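You operate a simulated robot arm through the tools that you are given. There is no shell and no other tool. Be economical: measure what you need, move in short steps, check, and stop when the job is done.

You are at the controls of a simulated two-armed robot. One attempt, no reset.

TASK
Close the dolly. Turn the sensitivity dial to 6. Push the bin dolly shut. Take the lid off the black tin and lay it down on the top of the white bench. Take the lid off the green tin and lay it down on the top of the white bench. Shut the yellow drawer. Open the blue drawer, put the tan disc from the inside of the blue drawer on the top of the low shelf and shut the drawer again. Take the cream bowl and put it on the top of the white bench. Do these in any order. The dolly goes toward x +0.9, y -0.3, z +0.0 (a direction in the base frame), to its stop. The bin dolly goes toward x +0.9, y -0.3, z +0.0 (a direction in the base frame), to its stop.

Only the result counts: the job must be done as asked and must still hold three seconds after the hand-in. Knocking over, shifting, dropping, spilling or breaking anything else fails it. Lids that push on must go on centred and level and be pressed home; caps that screw on are set level and turned clockwise until they are tight.

THE ROBOT
Two 7-joint arms with fingered hands on one trunk, on a base that drives. Base frame: it is fixed to the floor where the robot stands at the start and does not move with it; the origin is under the middle of the robot, x ahead of it, y to its left, z up. Lengths are in mm, angles in degrees, forces in N, time in s.
The left shoulder is at the start at [72, 155, 759], the right one opposite. With the tool pointing down near the work surface each hand reaches from about 420 to 880 mm from the robot's upright axis, wherever it stands, measured 20 degrees to its own side. Places, roughly: bin dolly [4500, 800, 100]; black tin (8x8x10 cm) [-300, 4200, 900]; blue drawer [-2200, 4700, 600]; cream bowl (8x8x6 cm) [-2200, 5200, 1400]; dolly [800, -100, 100]; green tin (8x8x10 cm) [-1100, 4600, 900]; sensitivity dial [1200, 400, 1200]; tan disc (7x7x2 cm) [-2400, 4800, 600]; top of the low shelf [-100, 4300, 300]; top of the white bench [-900, 4500, 900]; yellow drawer [-1300, 4300, 600]. Payload 4 kg a hand.
The tool frame of a hand sits at the grasp point between the pads (the TCP): z along the fingers, y along the line on which they close. The tips reach 30 mm beyond it. Largest opening 104 mm; the body of the gripper starts 35 mm behind the TCP. The gripper is a hand of 3 fingers: y runs from the thumb to the fingers, the wrist lies at [-15, -104, -178] in the tool frame, and closing takes about 1.5 s.
Orientation is that of the tool frame in the base frame, as a unit quaternion [x, y, z, w]. With the fingers straight down and the wrist toward the robot, the tool's x, y and z point along [0, 1, 0], [1, 0, 0] and [0, 0, -1] of the base frame.

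THE INTERFACE
- The arms move only by the tool jog_arm. It takes "left_commands", "right_commands" or both (then of equal length, played together; a hand with none holds still); each is a list of rows, each a list of 7 numbers: the shift along the tool's x, y, z in mm, then the turn, a rotation vector about the tool's x, y, z in degrees, then the opening, from 0 (shut) to 1 (fully open). In form: [[x, y, z, ax, ay, az, claw], ...]. A call has 1 to 12 rows; each row shifts and turns the commanded pose from where the row before left it, along the tool's axes as they then stand. Rows are played at 5 a second. More than 50 mm and 8.6 degrees between two rows, or a gripper value outside its range, and nothing of the call is played. A pose out of reach is approached as far as the arm can. The call stops where the force on the tool passes 40 N (or 10 N more than at its start, if that is more) or the arm is blocked; 0.2 s more then pass. Each finger travels about 153 mm/s and halts on what it meets, pressing with about 21 N; the grip force reading is that of the motor and also rises with nothing between the fingers. The clock runs only during rows and for 0.2 s after the last one: add rows that do not move to give the fingers time. It gives the time, the measured TCP pose, the force on the tool (base axes), the opening and the grip force at its end, in the units of the frame above (readings bear some noise), with the torque about the TCP (base axes, N m) and any sound that the robot's microphone picked up.
- Cameras (640 x 400 px; columns grow to the right, rows downward): "scene" is now at [130, -3.8, 979.1]; the picture's right is [-0.06, -1.00, -0.00], its down [-0.75, 0.05, -0.66] and it looks along [0.66, -0.04, -0.75] (base axes); focal length 272 px, centre (320, 200). "left" rides on the left gripper at [-64, -94, -117] in its tool frame; the picture's right is [-0.72, -0.33, 0.61], its down [0.64, -0.65, 0.40] and it looks along [0.27, 0.68, 0.68] (tool axes); focal length 238 px, centre (320, 200). "right" rides on the right gripper at [64, -94, -117] in its tool frame; the picture's right is [-0.72, 0.33, -0.61], its down [-0.64, -0.65, 0.40] and it looks along [-0.27, 0.68, 0.68] (tool axes); focal length 238 px, centre (320, 200). There is no depth. A picture from a camera that has moved, and an enlarged one, comes with that camera's place and axes in the base frame and with its lens. The place of the scene camera against the robot may be out by one fixed shift of up to 12 mm in any direction.
- camera(camera): a new picture of that camera. No time passes.
- lift_body(by): slides the trunk up (or, below 0, down) by that many mm; the arms and the scene camera ride with it, the base frame stays. It gives what a move gives, with no picture.
- base_move(legs): drives the robot by 1 to 6 legs, each [ahead, left, turn to the left] in mm, mm and degrees, along the robot's own axes; the way and the turn of a leg run together, so that a leg with both is an arc; at most 1500 mm and 180 degrees a leg. The arms and the cameras ride along, it lands a little off, and it stops where it bumps. It gives what a move gives.
- preshape(shape, hand): the hand has 3 fingers and takes this shape, open, in about a second: jaw (thumb against the fingers, like two jaws); tri (thumb and two fingers); tip (a fingertip pinch); poke (one finger out to press); point (the index stretched); flat (the hand flat); cup (the hand cupped); fist (a fist). The gripper value then closes the fingers along that shape, each until it touches; the sizes above hold for jaw. It gives what a move gives, with no picture.
- aim_head(pan, tilt): turns the head with the scene camera to pan (to the left, within 86 degrees either way) and tilt (down, from -29 to 69), counted from straight ahead of the robot. It gives what a move gives.
- inspect(camera, box): a new picture of the part [left, top, right, bottom] of that camera's present view, enlarged. No time passes.
- finish_job(): hands the job in; it is judged then, once.

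Work in short steps. Places have to be worked out from the pictures, the camera data and where the tool is seen: move nearer, look again, correct. Check each grasp and each placing, and mend what went wrong. You have 186 turns and 166 pictures in all, those below and enlarged ones among them. Open the grippers and draw the arms clear of the work before you hand the job in, unless the task says otherwise.

The tools are called after ">>>" as name(argument=value, ...) on one line, values as JSON. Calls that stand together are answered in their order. jog_arm: Moves the arms, as the interface text tells. Its arguments: {"type":"object","properties":{"left_commands":{"type":"array","items":{"type":"array","items":{"type":"number"}}},"right_commands":{"type":"array","items":{"type":"array","items":{"type":"number"}}}},"required":[]} The other tools are called the same way: lift_body (by) slides the trunk up or down; preshape (shape, hand) gives the hand a shape; base_move (legs) drives the base; aim_head (pan, tilt) turns the head that bears the scene camera; camera (camera) takes a picture; inspect (camera, box) takes an enlarged picture of a part of a camera's view; finish_job () hands the job in.

At the start:

```text
clock: 0.0
left_ee_pos: [562.5, 238.4, 563.6]
left_tcp_rot: [0.707, 0.707, -0.001, 0.0]
left_wrist_force: [0.1, 0.3, 0.2]
left_torque: [0.03, 0.01, -0.02]
left_finger_gap: 103.5
left_gripper_force: 0.1
left_shape: jaw
right_ee_pos: [476.1, -275.1, 543.3]
right_tcp_rot: [0.707, 0.707, -0.001, 0.0]
right_wrist_force: [0.1, 0.4, 0.1]
right_torque: [0.01, -0.01, -0.02]
right_finger_gap: 103.7
right_gripper_force: 0.1
right_shape: jaw
trunk travel left (down, up): [-175.0, 765.0]
robot x, y, heading: [1.5, 2.5, -0.2]
head pan, tilt: [-3.5, 48.2]
```

scene: 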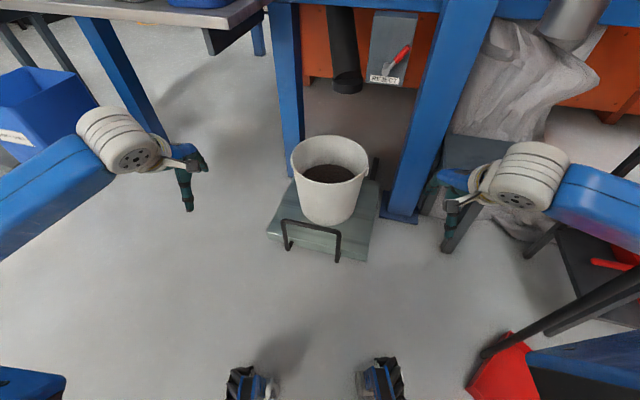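
right: 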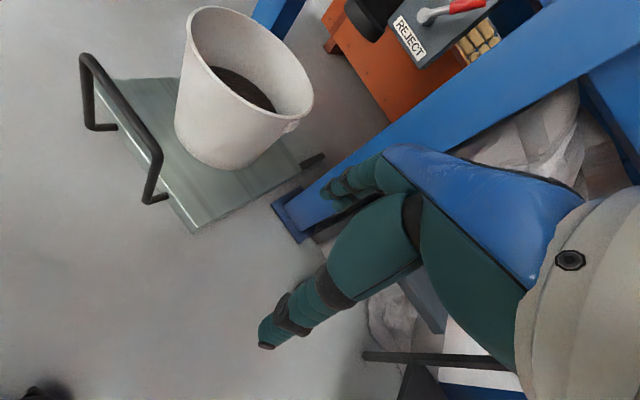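
left: 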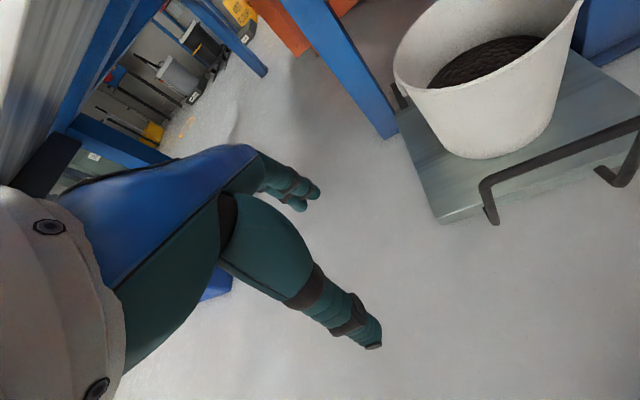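

The dolly with a bucket stands ahead. I first look up at the dial and the surroundings.

>>> aim_head(pan=5, tilt=5)

>>> camera(camera="scene")

>>> aim_head(pan=80, tilt=20)

>>> camera(camera="scene")

```text
clock: 1.1
left_ee_pos: [560.9, 238.3, 564.1]
left_tcp_rot: [0.707, 0.707, 0.0, -0.001]
left_wrist_force: [0.6, -0.5, -0.1]
left_torque: [-0.01, 0.04, 0.0]
left_finger_gap: 103.7
left_gripper_force: 0.1
left_shape: jaw
right_ee_pos: [475.2, -275.0, 545.1]
right_tcp_rot: [0.706, 0.708, 0.0, 0.0]
right_wrist_force: [0.0, 0.5, -0.2]
right_torque: [0.01, 0.0, -0.02]
right_finger_gap: 103.5
right_gripper_force: 0.1
right_shape: jaw
trunk travel left (down, up): [-175.0, 765.0]
robot x, y, heading: [-1.2, 2.2, 0.4]
head pan, tilt: [5.0, 5.0]
```

```text
162 pictures are left
camera scene: at [143.2, 9.1, 1046.5], right [0.09, -1.0, 0.0], down [-0.09, -0.01, -1.0], along [0.99, 0.09, -0.09], focal length 272 px, centre (320, 200)
```

scene: 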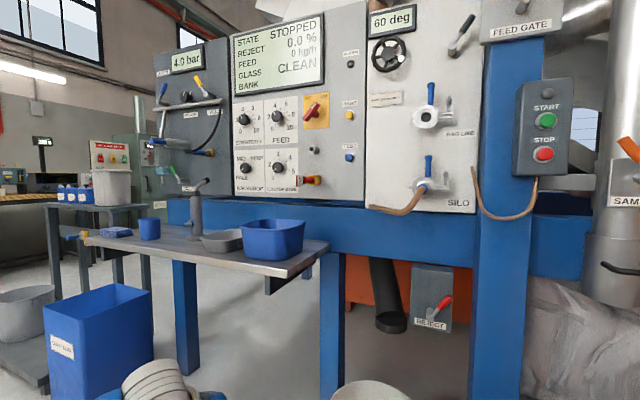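

```text
clock: 2.6
left_ee_pos: [561.6, 238.2, 564.7]
left_tcp_rot: [0.707, 0.707, 0.0, 0.0]
left_wrist_force: [-0.1, 0.0, 0.2]
left_torque: [0.0, -0.02, 0.0]
left_finger_gap: 103.6
left_gripper_force: 0.1
left_shape: jaw
right_ee_pos: [475.9, -276.0, 544.5]
right_tcp_rot: [0.707, 0.707, -0.001, 0.0]
right_wrist_force: [-0.7, -0.2, -0.1]
right_torque: [0.04, 0.01, 0.01]
right_finger_gap: 103.9
right_gripper_force: 0.0
right_shape: jaw
trunk travel left (down, up): [-175.0, 765.0]
robot x, y, heading: [-2.5, 0.9, 0.2]
head pan, tilt: [80.0, 20.0]
```

```text
161 pictures are left
camera scene: at [67.8, 92.8, 1022.4], right [0.98, -0.17, 0.0], down [-0.06, -0.34, -0.94], along [0.16, 0.93, -0.34], focal length 272 px, centre (320, 200)
```

scene: 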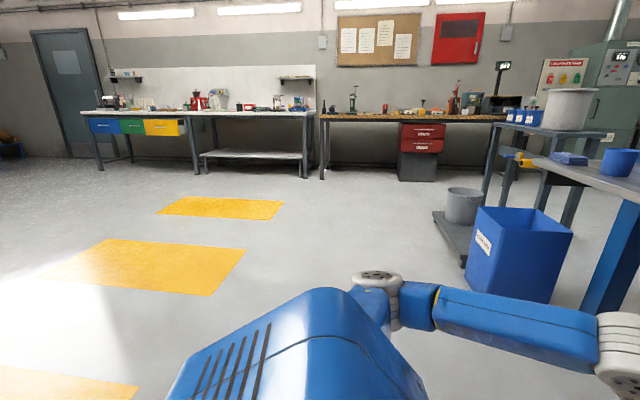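

I inspect the dial panel closely.

>>> aim_head(pan=15, tilt=5)

>>> inspect(camera="scene", box=[270, 60, 430, 220])

>>> inspect(camera="right", box=[0, 0, 400, 250])

```text
clock: 3.9
left_ee_pos: [562.8, 238.1, 565.0]
left_tcp_rot: [0.708, 0.707, -0.001, 0.0]
left_wrist_force: [0.5, -0.2, 0.4]
left_torque: [-0.02, -0.01, 0.03]
left_finger_gap: 103.5
left_gripper_force: 0.1
left_shape: jaw
right_ee_pos: [475.1, -275.7, 544.8]
right_tcp_rot: [0.707, 0.708, 0.0, -0.001]
right_wrist_force: [-1.0, -0.6, -0.2]
right_torque: [0.02, 0.02, 0.0]
right_finger_gap: 103.4
right_gripper_force: 0.0
right_shape: jaw
trunk travel left (down, up): [-175.0, 765.0]
robot x, y, heading: [-0.7, -2.1, -0.1]
head pan, tilt: [15.0, 5.0]
```

```text
2.50 times, centred on (350, 140) of scene
camera zoom: at [140.3, 24.9, 1046.6], right [0.26, -0.97, 0.0], down [-0.09, -0.02, -1.0], along [0.96, 0.26, -0.09], focal length 679 px, centre (245, 350)
```

zoom: 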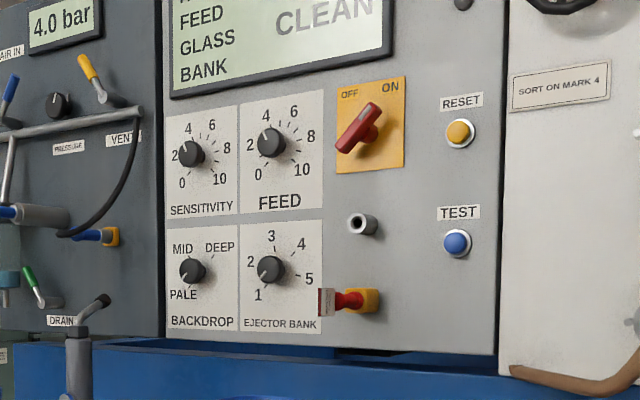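

```text
1.60 times, centred on (200, 125) of right
camera zoom: at [381.2, -210.8, 661.6], right [0.33, -0.72, 0.61], down [-0.65, -0.64, -0.4], along [0.68, -0.27, -0.68], focal length 381 px, centre (512, 320)
```

zoom: 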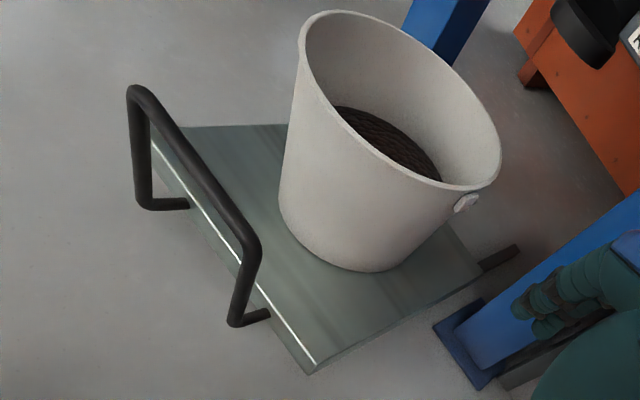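

Handle bar triangulates to about (637,79)–(589,-91), z≈308. I'll push it with the closed right hand from behind; first lower the trunk.

>>> lift_body(by=-150)

>>> aim_head(pan=-3, tilt=48)

>>> camera(camera="scene")

```text
clock: 5.7
left_ee_pos: [561.9, 238.8, 415.0]
left_tcp_rot: [0.708, 0.707, 0.0, 0.0]
left_wrist_force: [-0.5, 0.2, -0.3]
left_torque: [-0.02, 0.0, 0.03]
left_finger_gap: 103.5
left_gripper_force: 0.1
left_shape: jaw
right_ee_pos: [475.0, -275.3, 395.4]
right_tcp_rot: [0.707, 0.707, 0.0, 0.0]
right_wrist_force: [-1.0, -1.0, 0.7]
right_torque: [0.01, -0.03, 0.01]
right_finger_gap: 103.7
right_gripper_force: 0.1
right_shape: jaw
trunk travel left (down, up): [-25.0, 915.0]
robot x, y, heading: [-1.6, 1.5, 0.1]
head pan, tilt: [15.0, 5.0]
```

```text
clock: 6.8
left_ee_pos: [561.8, 238.7, 413.9]
left_tcp_rot: [0.707, 0.707, 0.0, 0.0]
left_wrist_force: [0.1, 0.5, -0.1]
left_torque: [0.01, -0.01, -0.02]
left_finger_gap: 103.8
left_gripper_force: 0.1
left_shape: jaw
right_ee_pos: [474.9, -275.4, 394.2]
right_tcp_rot: [0.707, 0.707, 0.001, -0.001]
right_wrist_force: [0.4, -0.4, 0.3]
right_torque: [-0.01, 0.01, -0.01]
right_finger_gap: 103.4
right_gripper_force: 0.1
right_shape: jaw
trunk travel left (down, up): [-25.0, 915.0]
robot x, y, heading: [-0.1, -1.1, 0.1]
head pan, tilt: [-3.0, 48.0]
```

```text
158 pictures are left
camera scene: at [129.9, -3.0, 829.5], right [-0.05, -1.0, 0.0], down [-0.74, 0.04, -0.67], along [0.67, -0.03, -0.74], focal length 272 px, centre (320, 200)
```

scene: 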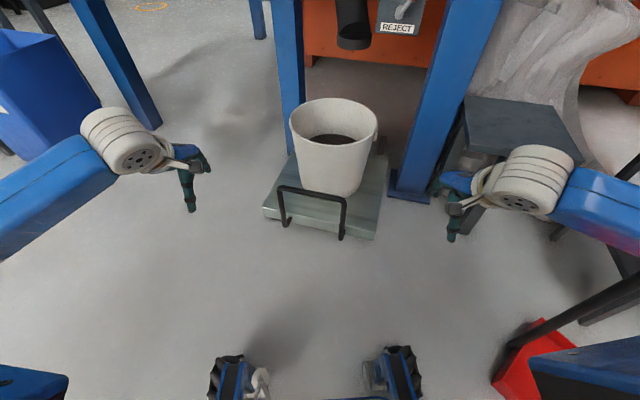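

The bar is confirmed near (620,-7,~315). I move the closed right hand behind the bar and down.

>>> jog_arm(right_commands=[[48, 9, 0, 0, 0, 0, 0], [48, 9, 0, 0, 0, 0, 0], [48, 9, 0, 0, 0, 0, 0], [48, 9, 0, 0, 0, 0, 0], [48, 9, 0, 0, 0, 0, 0], [48, 9, 0, 0, 0, 8, 0], [0, 0, 30, 0, 0, 7, 0], [0, 0, 30, 0, 0, 0, 0], [0, 0, 34, 0, 0, 0, 0], [0, 0, 0, 0, 0, 0, 0]])

>>> camera(camera="scene")

```text
clock: 9.0
left_ee_pos: [561.9, 239.5, 413.0]
left_tcp_rot: [0.707, 0.707, 0.0, 0.001]
left_wrist_force: [-0.5, -0.2, 0.0]
left_torque: [-0.03, 0.0, 0.02]
left_finger_gap: 103.4
left_gripper_force: 0.1
left_shape: jaw
right_ee_pos: [527.8, 12.6, 297.8]
right_tcp_rot: [0.793, 0.609, 0.0, 0.001]
right_wrist_force: [-0.6, 0.5, -0.4]
right_torque: [-0.02, 0.03, 0.0]
right_finger_gap: 0.0
right_gripper_force: 21.6
right_shape: jaw
trunk travel left (down, up): [-25.0, 915.0]
robot x, y, heading: [3.1, 2.4, 0.1]
head pan, tilt: [-3.0, 48.0]
```

```text
157 pictures are left
camera scene: at [130.2, -1.7, 829.4], right [-0.05, -1.0, 0.0], down [-0.74, 0.04, -0.67], along [0.67, -0.04, -0.74], focal length 272 px, centre (320, 200)
```

scene: 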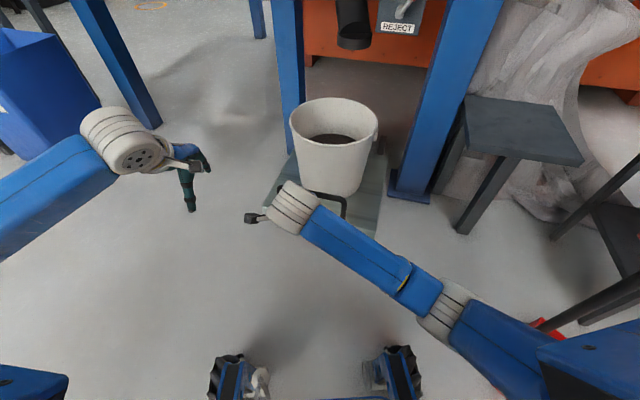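

I check with the hand camera before pushing.

>>> camera(camera="right")

```text
156 pictures are left
camera right: at [453.3, 99.0, 414.6], right [0.13, -0.78, 0.61], down [-0.8, -0.45, -0.4], along [0.59, -0.44, -0.68], focal length 238 px, centre (320, 200)
```

right: 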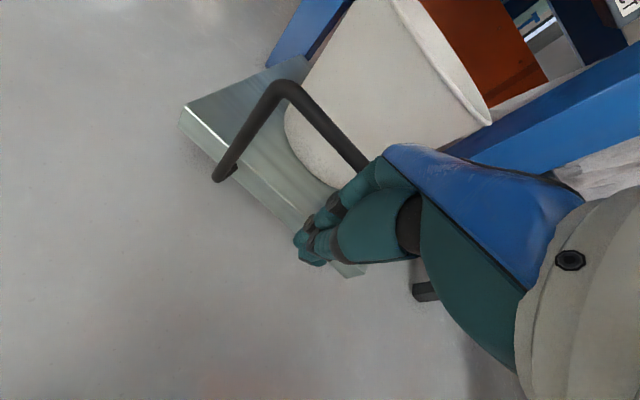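

The fingers are behind the bar at the right height. I push along the tool's y.

>>> jog_arm(right_commands=[[0, 20, 0, 0, 0, 0, 0], [0, 20, 0, 0, 0, 0, 0], [0, 20, 0, 0, 0, 0, 0], [0, 20, 0, 0, 0, 0, 0], [0, 20, 0, 0, 0, 0, 0], [0, 20, 0, 0, 0, 0, 0], [0, 20, 0, 0, 0, 0, 0], [0, 20, 0, 0, 0, 0, 0], [0, 20, 0, 0, 0, 0, 0]])

>>> camera(camera="right")

>>> camera(camera="scene")

```text
clock: 11.0
left_ee_pos: [562.3, 238.9, 413.0]
left_tcp_rot: [0.707, 0.708, -0.001, 0.0]
left_wrist_force: [0.0, -0.7, -0.4]
left_torque: [-0.02, 0.01, -0.02]
left_finger_gap: 103.2
left_gripper_force: 0.0
left_shape: jaw
right_ee_pos: [702.5, -33.0, 298.0]
right_tcp_rot: [0.793, 0.609, -0.001, 0.0]
right_wrist_force: [0.3, 0.5, -0.1]
right_torque: [0.01, 0.01, -0.01]
right_finger_gap: 0.1
right_gripper_force: 21.4
right_shape: jaw
trunk travel left (down, up): [-25.0, 915.0]
robot x, y, heading: [0.5, 2.9, -0.1]
head pan, tilt: [-3.0, 48.0]
```

```text
155 pictures are left
camera right: at [628.0, 54.6, 414.3], right [0.13, -0.78, 0.61], down [-0.8, -0.45, -0.4], along [0.59, -0.44, -0.68], focal length 238 px, centre (320, 200)
```

right: 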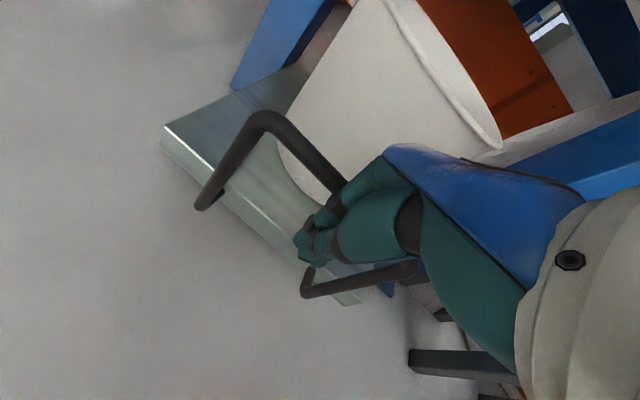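

```text
154 pictures are left
camera scene: at [130.7, -1.6, 829.2], right [-0.05, -1.0, 0.0], down [-0.74, 0.04, -0.67], along [0.67, -0.04, -0.75], focal length 272 px, centre (320, 200)
```

scene: 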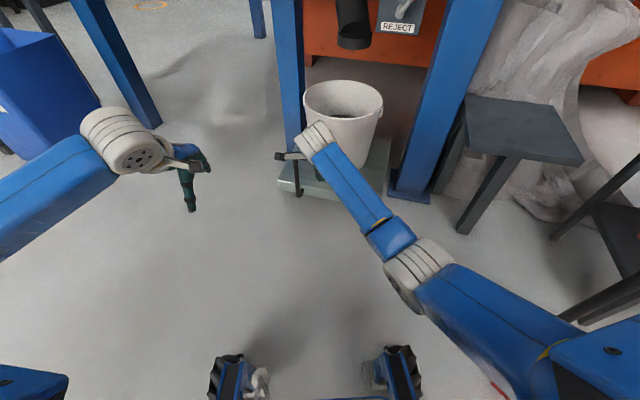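

The dolly follows easily. I continue the push.

>>> jog_arm(right_commands=[[0, 15, 0, 0, 0, 0, 0], [0, 15, 0, 0, 0, 0, 0], [0, 15, 0, 0, 0, 0, 0], [0, 15, 0, 0, 0, 0, 0], [0, 15, 0, 0, 0, 0, 0], [0, 15, 0, 0, 0, 0, 0], [0, 15, 0, 0, 0, 0, 0], [0, 15, 0, 0, 0, 0, 0]])

>>> camera(camera="right")

>>> camera(camera="scene")

```text
clock: 12.8
left_ee_pos: [561.8, 238.8, 414.2]
left_tcp_rot: [0.707, 0.707, -0.001, 0.0]
left_wrist_force: [-0.1, 0.6, 0.4]
left_torque: [0.0, -0.01, 0.02]
left_finger_gap: 103.7
left_gripper_force: 0.1
left_shape: jaw
right_ee_pos: [802.5, -71.1, 306.1]
right_tcp_rot: [0.794, 0.608, 0.001, 0.0]
right_wrist_force: [-1.1, 0.6, 2.5]
right_torque: [-0.06, -0.04, -0.04]
right_finger_gap: 0.2
right_gripper_force: 20.4
right_shape: jaw
right hand out of reach, approached as far as the arm can: row 7, 8
trunk travel left (down, up): [-25.0, 915.0]
robot x, y, heading: [0.3, 1.0, 0.1]
head pan, tilt: [-3.0, 48.0]
```

```text
153 pictures are left
camera right: at [728.2, 17.1, 422.4], right [0.13, -0.78, 0.61], down [-0.8, -0.45, -0.4], along [0.59, -0.44, -0.68], focal length 238 px, centre (320, 200)
```

right: 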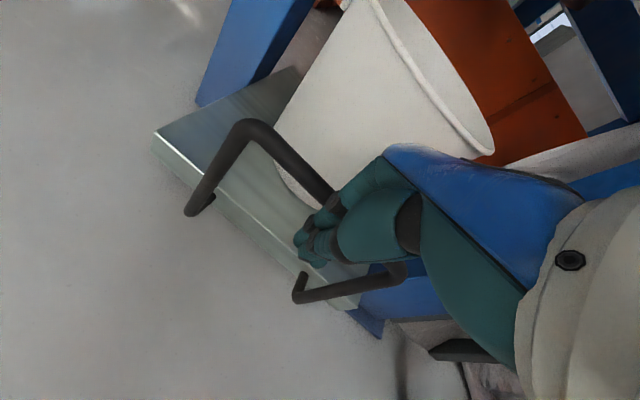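

```text
152 pictures are left
camera scene: at [130.4, -1.5, 829.4], right [-0.05, -1.0, 0.0], down [-0.74, 0.04, -0.67], along [0.67, -0.04, -0.74], focal length 272 px, centre (320, 200)
```

scene: 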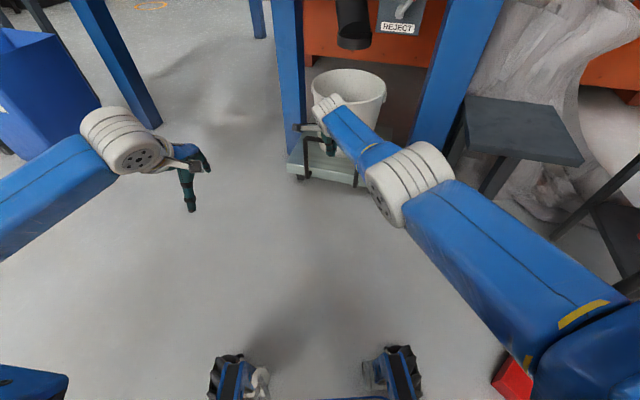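

Arm reach ends. I draw the hand back 200 mm and drive ahead 200 mm.

>>> jog_arm(right_commands=[[0, -40, 0, 0, 0, 0, 0], [0, -40, 0, 0, 0, 0, 0], [0, -40, 0, 0, 0, 0, 0], [0, -40, 0, 0, 0, 0, 0], [0, -40, 0, 0, 0, 0, 0], [0, -40, 0, 0, 0, 0, 0]])

>>> base_move(legs=[[200, 0, 0]])

>>> camera(camera="right")

```text
clock: 14.4
left_ee_pos: [556.0, 240.5, 426.4]
left_tcp_rot: [0.707, 0.707, 0.003, 0.008]
left_wrist_force: [0.0, 0.3, 0.5]
left_torque: [0.02, 0.01, -0.01]
left_finger_gap: 103.6
left_gripper_force: 0.1
left_shape: jaw
right_ee_pos: [598.6, -15.5, 362.6]
right_tcp_rot: [0.79, 0.609, 0.03, 0.058]
right_wrist_force: [0.9, 0.1, 0.1]
right_torque: [0.0, -0.01, -0.02]
right_finger_gap: 0.0
right_gripper_force: 20.8
right_shape: jaw
trunk travel left (down, up): [-25.0, 915.0]
robot x, y, heading: [-2.5, 2.6, 0.0]
head pan, tilt: [-3.0, 48.0]
stopped in row 6 (right hand): the arm was blocked; the commanded pose is now the measured one
```

```text
clock: 16.0
left_ee_pos: [759.4, 238.5, 429.6]
left_tcp_rot: [0.707, 0.707, 0.004, 0.008]
left_wrist_force: [0.2, 0.7, -0.2]
left_torque: [0.02, 0.01, -0.02]
left_finger_gap: 103.6
left_gripper_force: 0.1
left_shape: jaw
right_ee_pos: [800.2, -15.4, 365.5]
right_tcp_rot: [0.79, 0.609, 0.031, 0.059]
right_wrist_force: [-0.5, -0.1, 0.8]
right_torque: [0.0, -0.07, -0.03]
right_finger_gap: 0.1
right_gripper_force: 21.2
right_shape: jaw
trunk travel left (down, up): [-25.0, 915.0]
robot x, y, heading: [200.5, -1.6, -0.1]
head pan, tilt: [-3.0, 48.0]
```

```text
151 pictures are left
camera right: at [711.8, 76.9, 467.9], right [0.06, -0.74, 0.67], down [-0.74, -0.48, -0.47], along [0.67, -0.47, -0.58], focal length 238 px, centre (320, 200)
```

right: 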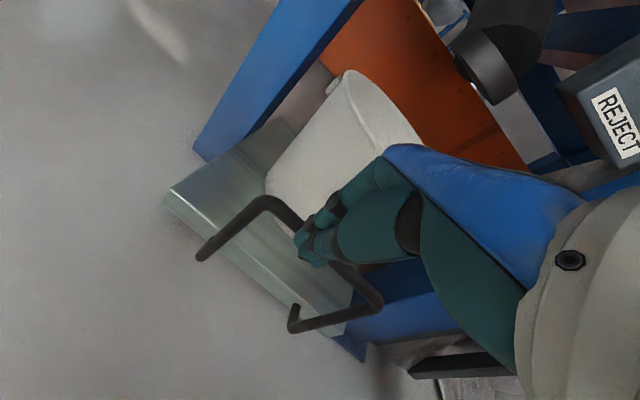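

The dolly stayed; the hand tilted a bit. I back off slightly, level the hand and lower it.

>>> jog_arm(right_commands=[[0, -20, 0, 0, 0, 0, 0], [0, -20, 0, 7.5, 1.3, 0.2, 0], [0, -10, 20, 0, 0, 0, 0], [0, 0, 20, 0, 0, 0, 0], [0, 0, 20, 0, 0, 0, 0], [0, 0, 0, 0, 0, 0, 0]])

>>> camera(camera="right")

```text
clock: 17.0
left_ee_pos: [754.9, 239.8, 432.3]
left_tcp_rot: [0.707, 0.707, 0.006, 0.01]
left_wrist_force: [-0.2, -0.3, -0.5]
left_torque: [0.01, -0.01, 0.01]
left_finger_gap: 103.8
left_gripper_force: 0.1
left_shape: jaw
right_ee_pos: [798.1, -26.7, 383.7]
right_tcp_rot: [0.788, 0.608, 0.033, 0.085]
right_wrist_force: [-0.8, -0.9, -0.3]
right_torque: [0.01, 0.01, -0.01]
right_finger_gap: 0.1
right_gripper_force: 21.2
right_shape: jaw
trunk travel left (down, up): [-25.0, 915.0]
robot x, y, heading: [199.5, 1.1, 0.1]
head pan, tilt: [-3.0, 48.0]
stopped in row 5 (right hand): the arm was blocked; the commanded pose is now the measured one
```

```text
150 pictures are left
camera right: at [706.3, 70.1, 479.2], right [0.03, -0.72, 0.7], down [-0.73, -0.5, -0.48], along [0.69, -0.49, -0.53], focal length 238 px, centre (320, 200)
```

right: 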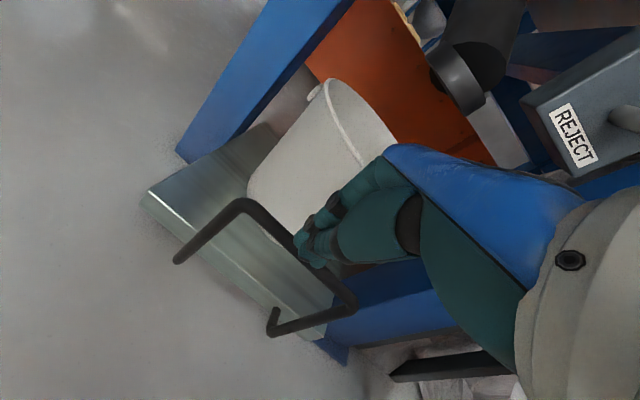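

The arm is blocked by something; I look at it from the head.

>>> aim_head(pan=-30, tilt=60)

>>> camera(camera="scene")

```text
clock: 17.9
left_ee_pos: [756.5, 240.2, 431.3]
left_tcp_rot: [0.707, 0.707, 0.005, 0.011]
left_wrist_force: [0.5, 0.4, -0.5]
left_torque: [0.04, 0.02, 0.03]
left_finger_gap: 103.7
left_gripper_force: 0.1
left_shape: jaw
right_ee_pos: [796.6, -27.2, 383.8]
right_tcp_rot: [0.788, 0.609, 0.033, 0.084]
right_wrist_force: [0.0, -0.1, -0.8]
right_torque: [0.02, 0.0, 0.02]
right_finger_gap: 0.0
right_gripper_force: 20.6
right_shape: jaw
trunk travel left (down, up): [-25.0, 915.0]
robot x, y, heading: [199.8, -3.3, -0.2]
head pan, tilt: [-30.0, 60.0]
```

```text
149 pictures are left
camera scene: at [298.3, -26.2, 823.1], right [-0.5, -0.87, 0.0], down [-0.74, 0.43, -0.52], along [0.45, -0.26, -0.86], focal length 272 px, centre (320, 200)
```

scene: 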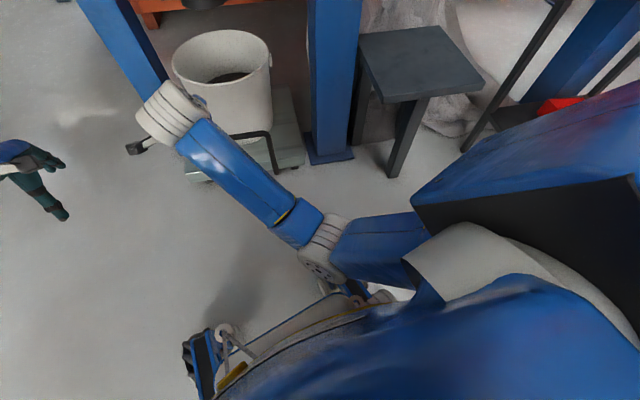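

The elbow hits the robot's own lower body. I raise the trunk 70 mm, back the base 90 mm, and then straighten the hand.

>>> lift_body(by=70)

>>> base_move(legs=[[-90, 0, 0]])

>>> jog_arm(right_commands=[[0, 10, 10, 5, 0, 0, 0], [0, 20, 25, 5, 1, 0, 0], [0, 20, 25, 0, 0, 0, 0], [0, 10, 25, 0, 0, 0, 0], [0, 0, 0, 0, 0, 0, 0]])

>>> camera(camera="right")

```text
clock: 19.0
left_ee_pos: [762.0, 236.5, 484.3]
left_tcp_rot: [0.707, 0.707, 0.002, 0.002]
left_wrist_force: [-0.6, 0.2, -0.9]
left_torque: [0.0, -0.02, -0.01]
left_finger_gap: 103.6
left_gripper_force: 0.1
left_shape: jaw
right_ee_pos: [800.4, -29.9, 434.2]
right_tcp_rot: [0.79, 0.608, 0.027, 0.077]
right_wrist_force: [-0.8, -0.3, -0.1]
right_torque: [-0.02, 0.02, 0.0]
right_finger_gap: 0.0
right_gripper_force: 21.5
right_shape: jaw
trunk travel left (down, up): [-95.0, 845.0]
robot x, y, heading: [199.6, 0.2, -0.1]
head pan, tilt: [-30.0, 60.0]
```

```text
clock: 20.1
left_ee_pos: [672.4, 238.0, 486.7]
left_tcp_rot: [0.707, 0.707, 0.002, 0.0]
left_wrist_force: [0.0, -0.4, -0.9]
left_torque: [-0.02, -0.01, -0.03]
left_finger_gap: 103.4
left_gripper_force: 0.1
left_shape: jaw
right_ee_pos: [712.4, -30.4, 436.0]
right_tcp_rot: [0.789, 0.609, 0.027, 0.077]
right_wrist_force: [0.6, -0.5, 0.3]
right_torque: [-0.02, 0.02, -0.01]
right_finger_gap: 0.1
right_gripper_force: 21.2
right_shape: jaw
trunk travel left (down, up): [-95.0, 845.0]
robot x, y, heading: [110.8, 1.2, 0.1]
head pan, tilt: [-30.0, 60.0]
```

```text
clock: 21.3
left_ee_pos: [672.2, 237.7, 486.7]
left_tcp_rot: [0.707, 0.707, 0.002, 0.001]
left_wrist_force: [-0.1, -0.4, -0.8]
left_torque: [-0.01, 0.02, 0.0]
left_finger_gap: 104.1
left_gripper_force: 0.1
left_shape: jaw
right_ee_pos: [772.0, -49.1, 353.6]
right_tcp_rot: [0.793, 0.609, -0.017, 0.003]
right_wrist_force: [0.5, -0.2, 0.1]
right_torque: [-0.02, -0.02, 0.01]
right_finger_gap: 0.0
right_gripper_force: 21.2
right_shape: jaw
trunk travel left (down, up): [-95.0, 845.0]
robot x, y, heading: [113.4, -1.8, -0.1]
head pan, tilt: [-30.0, 60.0]
```

```text
148 pictures are left
camera right: at [700.0, 41.0, 470.2], right [0.14, -0.76, 0.63], down [-0.81, -0.46, -0.37], along [0.57, -0.45, -0.68], focal length 238 px, centre (320, 200)
```

right: 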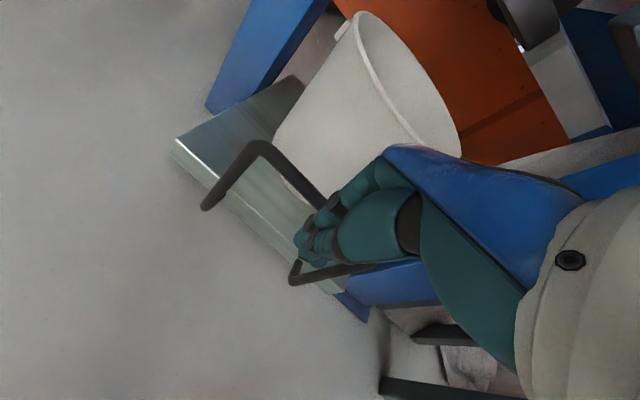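

Free again. I lower behind the bar and push on.

>>> jog_arm(right_commands=[[0, 0, 25, 0, 0, 0, 0], [0, 0, 27, 0, 0, 0, 0], [0, 20, 0, 0, 0, 0, 0], [0, 20, 0, 0, 0, 0, 0], [0, 20, 0, 0, 0, 0, 0], [0, 15, 0, 0, 0, 0, 0], [0, 15, 0, 0, 0, 0, 0], [0, 15, 0, 0, 0, 0, 0], [0, 15, 0, 0, 0, 0, 0], [0, 15, 0, 0, 0, 0, 0]])

>>> camera(camera="right")

```text
clock: 22.9
left_ee_pos: [669.2, 237.3, 489.8]
left_tcp_rot: [0.707, 0.707, 0.004, 0.002]
left_wrist_force: [-0.3, 0.3, -0.1]
left_torque: [0.01, -0.01, 0.0]
left_finger_gap: 103.7
left_gripper_force: 0.0
left_shape: jaw
right_ee_pos: [850.0, -69.7, 303.1]
right_tcp_rot: [0.793, 0.61, -0.018, 0.003]
right_wrist_force: [-22.8, 1.3, 16.4]
right_torque: [-0.3, -0.26, -0.34]
right_finger_gap: 0.0
right_gripper_force: 21.2
right_shape: jaw
trunk travel left (down, up): [-95.0, 845.0]
robot x, y, heading: [112.6, -0.3, -0.2]
head pan, tilt: [-30.0, 60.0]
stopped in row 7 (right hand): the force on the tool passed its limit (the readings are from after the stop); the commanded pose is now the measured one
```

```text
147 pictures are left
camera right: at [778.2, 20.3, 420.8], right [0.15, -0.76, 0.63], down [-0.81, -0.46, -0.37], along [0.57, -0.45, -0.68], focal length 238 px, centre (320, 200)
```

right: 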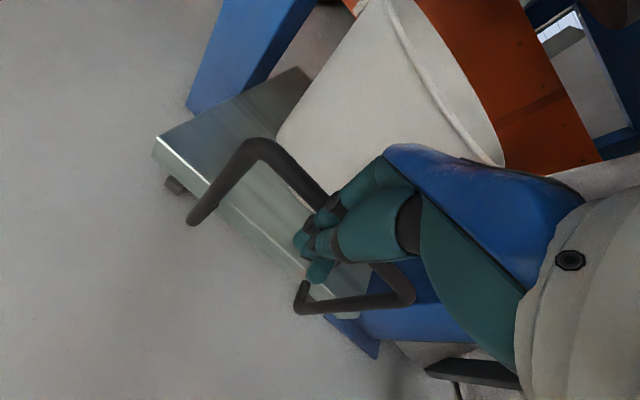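

It resists with ~28 N. I push again to tell whether this is the stop.

>>> jog_arm(right_commands=[[0, -10, 0, 0, 0, 0, 0], [0, 10, 0, 0, 0, 0, 0], [0, 6, 0, 0, 0, 0, 0], [0, 6, 0, 0, 0, 0, 0], [0, 6, 0, 0, 0, 0, 0], [0, 6, 0, 0, 0, 0, 0], [0, 6, 0, 0, 0, 0, 0]])

>>> camera(camera="right")

>>> aim_head(pan=0, tilt=35)

>>> camera(camera="scene")

```text
clock: 23.6
left_ee_pos: [668.9, 237.5, 491.7]
left_tcp_rot: [0.707, 0.707, 0.005, 0.003]
left_wrist_force: [-0.3, -0.4, 0.5]
left_torque: [0.0, 0.01, 0.03]
left_finger_gap: 103.6
left_gripper_force: 0.0
left_shape: jaw
right_ee_pos: [848.4, -68.8, 303.2]
right_tcp_rot: [0.792, 0.61, -0.021, 0.001]
right_wrist_force: [-26.0, -0.5, 17.5]
right_torque: [-0.29, -0.37, -0.39]
right_finger_gap: 0.1
right_gripper_force: 21.0
right_shape: jaw
trunk travel left (down, up): [-95.0, 845.0]
robot x, y, heading: [111.0, 0.1, -0.3]
head pan, tilt: [-30.0, 60.0]
stopped in row 3 (right hand): the force on the tool passed its limit (the readings are from after the stop); the commanded pose is now the measured one
```

```text
146 pictures are left
camera right: at [778.0, 21.1, 419.6], right [0.15, -0.76, 0.63], down [-0.81, -0.46, -0.37], along [0.57, -0.45, -0.69], focal length 238 px, centre (320, 200)
```

right: 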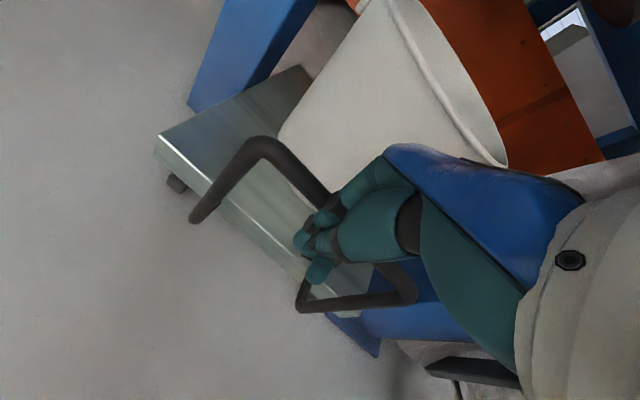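

```text
clock: 24.6
left_ee_pos: [669.2, 238.2, 490.2]
left_tcp_rot: [0.707, 0.707, 0.004, 0.004]
left_wrist_force: [0.5, 0.3, 0.4]
left_torque: [0.03, -0.01, 0.05]
left_finger_gap: 103.8
left_gripper_force: 0.0
left_shape: jaw
right_ee_pos: [849.1, -68.7, 303.5]
right_tcp_rot: [0.792, 0.61, -0.02, 0.0]
right_wrist_force: [-26.1, 2.8, 22.2]
right_torque: [-0.36, -0.45, -0.32]
right_finger_gap: 0.0
right_gripper_force: 21.1
right_shape: jaw
trunk travel left (down, up): [-95.0, 845.0]
robot x, y, heading: [110.6, 1.2, 0.3]
head pan, tilt: [0.0, 35.0]
```

```text
145 pictures are left
camera scene: at [247.1, 3.3, 919.2], right [0.0, -1.0, 0.0], down [-0.57, 0.0, -0.82], along [0.82, 0.0, -0.57], focal length 272 px, centre (320, 200)
```

scene: 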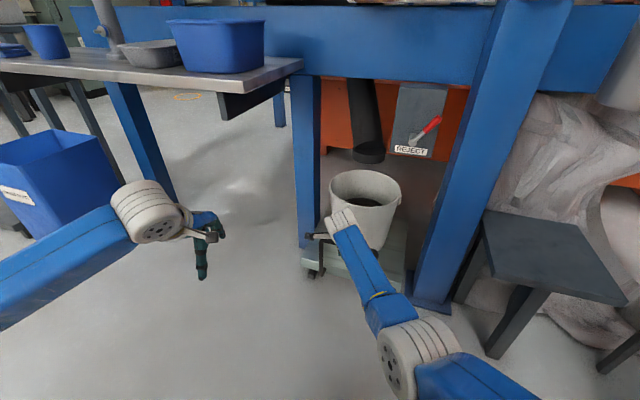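

I retract the hand and look at where the dolly has ended.

>>> jog_arm(right_commands=[[0, -30, 0, 0, 0, 0, 0], [0, -30, -10, 0, 0, 0, 0], [0, -30, -40, 0, 0, 0, 0], [-40, -10, -40, 0, 0, 0, 0], [-50, 0, -20, 0, 0, 0, 0], [-50, 0, 0, 0, 0, 0, 0]])

>>> camera(camera="scene")

>>> camera(camera="right")

```text
refused: row 4 steps farther than a row can; nothing moved
```

```text
144 pictures are left
camera scene: at [247.1, 3.3, 919.2], right [0.0, -1.0, 0.0], down [-0.57, 0.0, -0.82], along [0.82, 0.0, -0.57], focal length 272 px, centre (320, 200)
```

scene: 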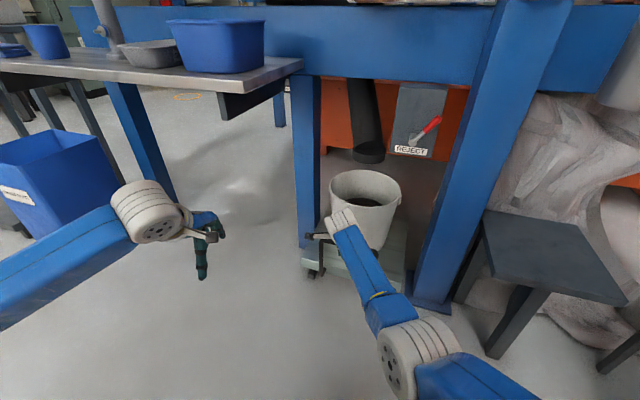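

```text
143 pictures are left
camera right: at [778.2, 20.9, 419.4], right [0.15, -0.76, 0.63], down [-0.81, -0.46, -0.37], along [0.57, -0.45, -0.69], focal length 238 px, centre (320, 200)
```

right: 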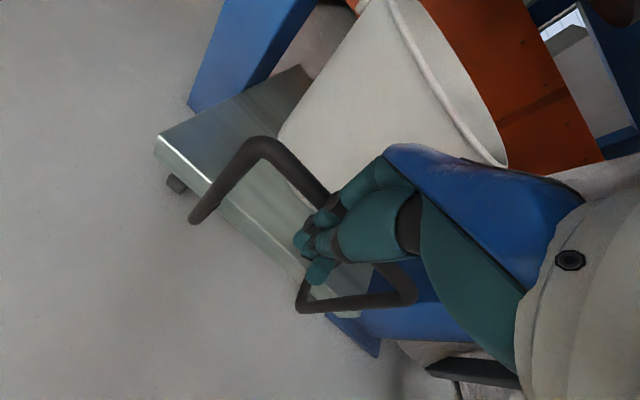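

Rows must stay under 50 mm in total; I retract in smaller rows.

>>> jog_arm(right_commands=[[0, -30, 0, 0, 0, 0, 0], [0, -30, -10, 0, 0, 0, 0], [0, -25, -40, 0, 0, 0, 0], [-25, -10, -40, 0, 0, 0, 0], [-45, 0, -20, 0, 0, 0, 0], [-48, 0, 0, 0, 0, 0, 0], [-48, 0, 0, 0, 0, 0, 0], [-48, 0, 0, 0, 0, 0, 0]])

>>> camera(camera="scene")

>>> camera(camera="left")

```text
clock: 26.4
left_ee_pos: [670.0, 236.5, 488.2]
left_tcp_rot: [0.707, 0.707, 0.003, 0.001]
left_wrist_force: [0.9, -0.3, 0.4]
left_torque: [0.02, 0.0, -0.02]
left_finger_gap: 103.7
left_gripper_force: 0.0
left_shape: jaw
right_ee_pos: [707.7, -253.4, 419.4]
right_tcp_rot: [0.792, 0.61, -0.021, -0.001]
right_wrist_force: [-0.6, 0.2, 0.2]
right_torque: [-0.03, -0.01, 0.01]
right_finger_gap: 0.0
right_gripper_force: 20.9
right_shape: jaw
trunk travel left (down, up): [-95.0, 845.0]
robot x, y, heading: [111.7, 0.4, 0.0]
head pan, tilt: [0.0, 35.0]
```

```text
142 pictures are left
camera scene: at [251.7, 1.4, 918.4], right [0.0, -1.0, 0.0], down [-0.58, 0.0, -0.82], along [0.82, 0.0, -0.58], focal length 272 px, centre (320, 200)
```

scene: 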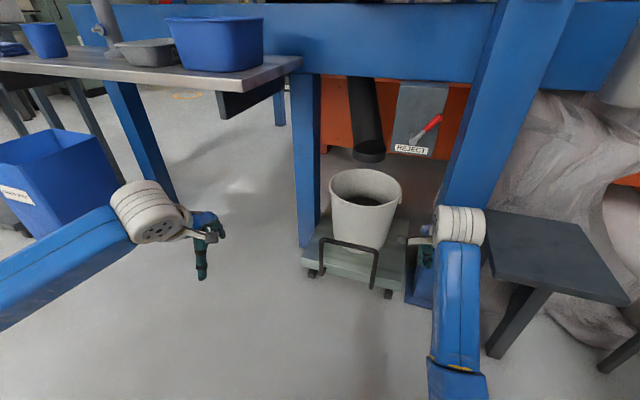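

```text
141 pictures are left
camera left: at [576.6, 173.3, 605.2], right [-0.32, -0.72, -0.62], down [-0.65, 0.64, -0.41], along [0.69, 0.27, -0.67], focal length 238 px, centre (320, 200)
```

left: 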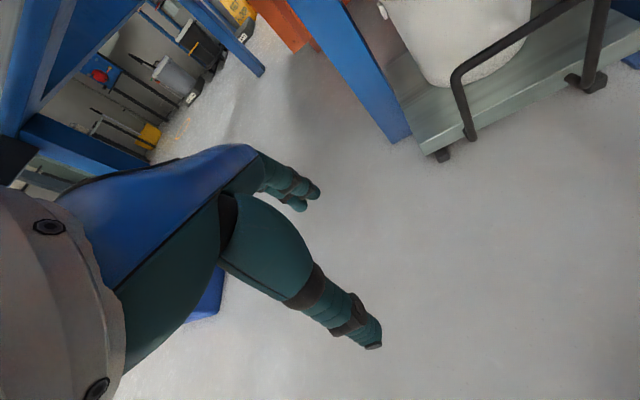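

The bucket sits under the chute, plausibly at the stop. I verify with a second push at another spot and slightly lower.

>>> jog_arm(right_commands=[[48, 0, 0, 0, 0, 0, 0], [48, 0, 0, 0, 0, 0, 0], [48, 0, 0, 0, 0, 0, 0], [0, 0, 45, 0, 0, 0, 0], [0, 0, 45, 0, 0, 0, 0], [0, 0, 42, 0, 0, 0, 0], [0, 25, 0, 0, 0, 0, 0], [0, 25, 0, 0, 0, 0, 0], [0, 20, 0, 0, 0, 0, 0], [0, 10, 0, 0, 0, 0, 0], [0, 10, 0, 0, 0, 0, 0], [0, 10, 0, 0, 0, 0, 0]])

>>> jog_arm(right_commands=[[0, 8, 0, 0, 0, 0, 0], [0, 8, 0, 0, 0, 0, 0], [0, 8, 0, 0, 0, 0, 0], [0, 8, 0, 0, 0, 0, 0], [0, 8, 0, 0, 0, 0, 0]])

>>> camera(camera="right")

```text
clock: 28.6
left_ee_pos: [668.3, 236.5, 491.3]
left_tcp_rot: [0.707, 0.707, 0.005, 0.003]
left_wrist_force: [0.3, -0.6, -0.1]
left_torque: [-0.03, 0.0, 0.04]
left_finger_gap: 103.7
left_gripper_force: 0.1
left_shape: jaw
right_ee_pos: [812.1, -128.8, 279.5]
right_tcp_rot: [0.793, 0.609, -0.025, -0.005]
right_wrist_force: [-26.2, 2.2, 13.5]
right_torque: [-0.28, -0.92, -0.5]
right_finger_gap: 0.0
right_gripper_force: 21.4
right_shape: jaw
trunk travel left (down, up): [-95.0, 845.0]
robot x, y, heading: [112.8, 0.7, 0.2]
head pan, tilt: [0.0, 35.0]
stopped in row 11 (right hand): the force on the tool passed its limit (the readings are from after the stop); the commanded pose is now the measured one
```

```text
clock: 28.9
left_ee_pos: [667.9, 236.5, 492.3]
left_tcp_rot: [0.707, 0.707, 0.005, 0.003]
left_wrist_force: [-0.1, 0.2, 0.4]
left_torque: [-0.03, 0.01, 0.01]
left_finger_gap: 103.7
left_gripper_force: 0.2
left_shape: jaw
right_ee_pos: [812.5, -129.3, 280.5]
right_tcp_rot: [0.793, 0.609, -0.026, -0.008]
right_wrist_force: [-27.1, 1.0, 14.7]
right_torque: [-0.28, -0.99, -0.45]
right_finger_gap: 0.2
right_gripper_force: 21.2
right_shape: jaw
trunk travel left (down, up): [-95.0, 845.0]
robot x, y, heading: [111.9, -1.5, -0.3]
head pan, tilt: [0.0, 35.0]
stopped in row 1 (right hand): the force on the tool passed its limit (the readings are from after the stop); the commanded pose is now the measured one
```

```text
140 pictures are left
camera right: at [744.2, -40.3, 398.5], right [0.16, -0.77, 0.62], down [-0.82, -0.46, -0.35], along [0.56, -0.45, -0.7], focal length 238 px, centre (320, 200)
```

right: 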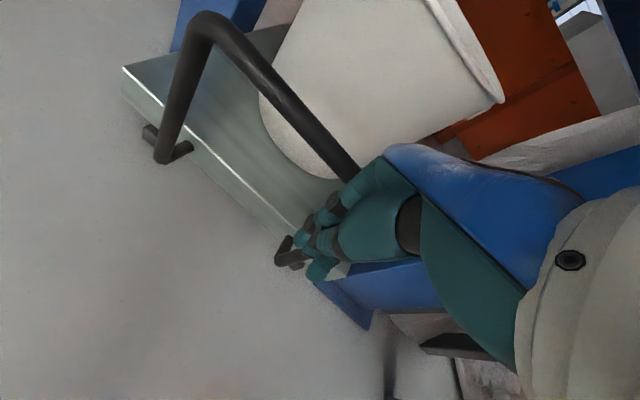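

The stop is confirmed (solid twice). I retract the right hand, raise the trunk and prepare for the dial.

>>> jog_arm(right_commands=[[0, -30, 0, 0, 0, 0, 0], [0, -30, -10, 0, 0, 0, 0], [0, -25, -40, 0, 0, 0, 0], [-25, -10, -40, 0, 0, 0, 0], [-40, -10, -20, 0, 0, -8, 0.5], [-45, -10, 0, 0, 0, -8, 1]])

>>> base_move(legs=[[-100, 0, 0]])

>>> lift_body(by=480)

>>> base_move(legs=[[0, 500, 0], [400, 0, -15]])

>>> aim_head(pan=5, tilt=15)

>>> camera(camera="scene")

```text
clock: 30.3
left_ee_pos: [668.0, 236.2, 490.0]
left_tcp_rot: [0.707, 0.708, 0.004, 0.002]
left_wrist_force: [-0.2, -0.1, -0.1]
left_torque: [-0.02, -0.01, 0.0]
left_finger_gap: 103.9
left_gripper_force: 0.0
left_shape: jaw
right_ee_pos: [685.2, -209.3, 394.2]
right_tcp_rot: [0.699, 0.715, -0.025, -0.013]
right_wrist_force: [0.5, -0.9, 0.1]
right_torque: [0.01, 0.0, 0.01]
right_finger_gap: 103.8
right_gripper_force: 0.1
right_shape: jaw
trunk travel left (down, up): [-95.0, 845.0]
robot x, y, heading: [109.4, -0.9, -0.0]
head pan, tilt: [0.0, 35.0]
```

```text
clock: 31.5
left_ee_pos: [566.1, 237.3, 489.8]
left_tcp_rot: [0.707, 0.708, 0.004, 0.003]
left_wrist_force: [-0.2, -0.2, 0.0]
left_torque: [0.0, 0.0, 0.0]
left_finger_gap: 103.5
left_gripper_force: 0.0
left_shape: jaw
right_ee_pos: [583.8, -208.1, 397.2]
right_tcp_rot: [0.699, 0.714, -0.025, -0.012]
right_wrist_force: [0.2, -0.5, -0.3]
right_torque: [-0.01, -0.02, 0.0]
right_finger_gap: 103.9
right_gripper_force: 0.1
right_shape: jaw
trunk travel left (down, up): [-95.0, 845.0]
robot x, y, heading: [12.9, 0.5, 0.0]
head pan, tilt: [0.0, 35.0]
```

```text
refused: 480 is not a number from -400 to 400
```

```text
clock: 36.5
left_ee_pos: [1001.9, 529.5, 490.9]
left_tcp_rot: [0.796, 0.606, 0.005, 0.003]
left_wrist_force: [-0.3, -0.4, -0.2]
left_torque: [-0.01, 0.02, 0.0]
left_finger_gap: 103.7
left_gripper_force: 0.1
left_shape: jaw
right_ee_pos: [901.2, 95.4, 395.6]
right_tcp_rot: [0.789, 0.614, -0.024, -0.015]
right_wrist_force: [0.9, -0.6, 0.0]
right_torque: [0.01, 0.01, 0.03]
right_finger_gap: 103.8
right_gripper_force: 0.0
right_shape: jaw
trunk travel left (down, up): [-95.0, 845.0]
robot x, y, heading: [402.3, 450.3, -15.7]
head pan, tilt: [0.0, 35.0]
```

```text
clock: 37.4
left_ee_pos: [1002.3, 530.1, 492.4]
left_tcp_rot: [0.795, 0.607, 0.005, 0.004]
left_wrist_force: [0.5, -0.6, -0.2]
left_torque: [0.0, -0.04, 0.03]
left_finger_gap: 103.7
left_gripper_force: 0.0
left_shape: jaw
right_ee_pos: [900.8, 95.0, 396.7]
right_tcp_rot: [0.789, 0.614, -0.023, -0.014]
right_wrist_force: [0.1, 0.0, -0.2]
right_torque: [-0.03, 0.01, 0.0]
right_finger_gap: 103.9
right_gripper_force: 0.0
right_shape: jaw
trunk travel left (down, up): [-95.0, 845.0]
robot x, y, heading: [401.4, 450.7, -15.5]
head pan, tilt: [5.0, 15.0]
```

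```text
139 pictures are left
camera scene: at [545.1, 421.0, 950.3], right [-0.18, -0.98, 0.0], down [-0.26, 0.05, -0.97], along [0.95, -0.17, -0.26], focal length 272 px, centre (320, 200)
```

scene: 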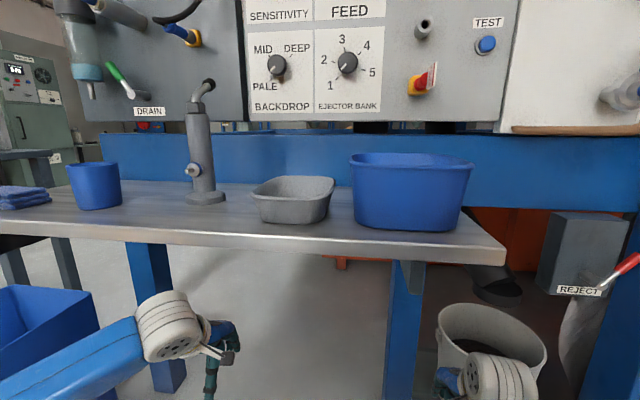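

The lift was refused, so the hands are low in front of the table. I back off, then lift within the limits.

>>> base_move(legs=[[-350, 0, 0]])

>>> lift_body(by=400)

>>> lift_body(by=80)

>>> aim_head(pan=0, tilt=10)

>>> camera(camera="scene")

```text
clock: 39.7
left_ee_pos: [657.6, 628.2, 491.7]
left_tcp_rot: [0.794, 0.608, 0.006, 0.004]
left_wrist_force: [-0.9, -0.2, -0.1]
left_torque: [0.01, 0.01, 0.01]
left_finger_gap: 103.8
left_gripper_force: 0.1
left_shape: jaw
right_ee_pos: [557.9, 191.6, 397.5]
right_tcp_rot: [0.788, 0.616, -0.023, -0.014]
right_wrist_force: [0.1, 0.0, -0.4]
right_torque: [-0.03, 0.01, 0.02]
right_finger_gap: 103.7
right_gripper_force: 0.1
right_shape: jaw
trunk travel left (down, up): [-95.0, 845.0]
robot x, y, heading: [58.8, 544.3, -15.2]
head pan, tilt: [5.0, 15.0]
```

```text
clock: 43.5
left_ee_pos: [657.8, 627.1, 892.5]
left_tcp_rot: [0.794, 0.608, 0.006, 0.004]
left_wrist_force: [0.2, 0.4, -0.3]
left_torque: [0.03, 0.01, 0.0]
left_finger_gap: 103.9
left_gripper_force: 0.1
left_shape: jaw
right_ee_pos: [558.3, 192.2, 796.9]
right_tcp_rot: [0.788, 0.615, -0.021, -0.013]
right_wrist_force: [-1.0, -0.2, 0.3]
right_torque: [-0.02, 0.02, 0.03]
right_finger_gap: 103.8
right_gripper_force: 0.1
right_shape: jaw
trunk travel left (down, up): [-495.0, 445.0]
robot x, y, heading: [59.5, 544.1, -15.3]
head pan, tilt: [5.0, 15.0]
```

```text
clock: 44.7
left_ee_pos: [657.5, 627.9, 971.0]
left_tcp_rot: [0.794, 0.608, 0.006, 0.004]
left_wrist_force: [1.0, 0.1, 0.0]
left_torque: [-0.01, 0.03, 0.03]
left_finger_gap: 103.6
left_gripper_force: 0.2
left_shape: jaw
right_ee_pos: [557.9, 192.6, 876.9]
right_tcp_rot: [0.787, 0.616, -0.023, -0.014]
right_wrist_force: [0.1, -0.5, 1.3]
right_torque: [0.01, -0.03, 0.01]
right_finger_gap: 103.8
right_gripper_force: 0.1
right_shape: jaw
trunk travel left (down, up): [-575.0, 365.0]
robot x, y, heading: [56.5, 544.0, -14.9]
head pan, tilt: [5.0, 15.0]
```

```text
clock: 45.3
left_ee_pos: [657.3, 627.1, 973.4]
left_tcp_rot: [0.794, 0.608, 0.006, 0.004]
left_wrist_force: [-1.6, 0.1, -0.7]
left_torque: [-0.02, 0.03, 0.0]
left_finger_gap: 103.8
left_gripper_force: 0.0
left_shape: jaw
right_ee_pos: [558.1, 191.7, 878.4]
right_tcp_rot: [0.788, 0.615, -0.022, -0.014]
right_wrist_force: [-0.5, 0.5, -0.6]
right_torque: [-0.02, -0.01, 0.0]
right_finger_gap: 103.6
right_gripper_force: 0.0
right_shape: jaw
trunk travel left (down, up): [-575.0, 365.0]
robot x, y, heading: [60.7, 545.5, -15.2]
head pan, tilt: [0.0, 10.0]
```

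```text
138 pictures are left
camera scene: at [200.0, 508.0, 1438.4], right [-0.26, -0.97, 0.0], down [-0.17, 0.04, -0.98], along [0.95, -0.26, -0.18], focal length 272 px, centre (320, 200)
```

scene: 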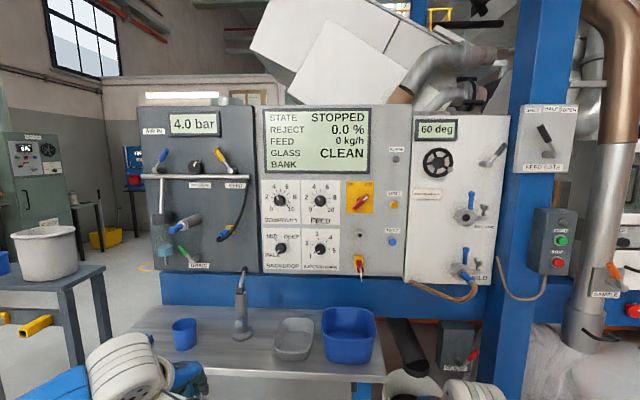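

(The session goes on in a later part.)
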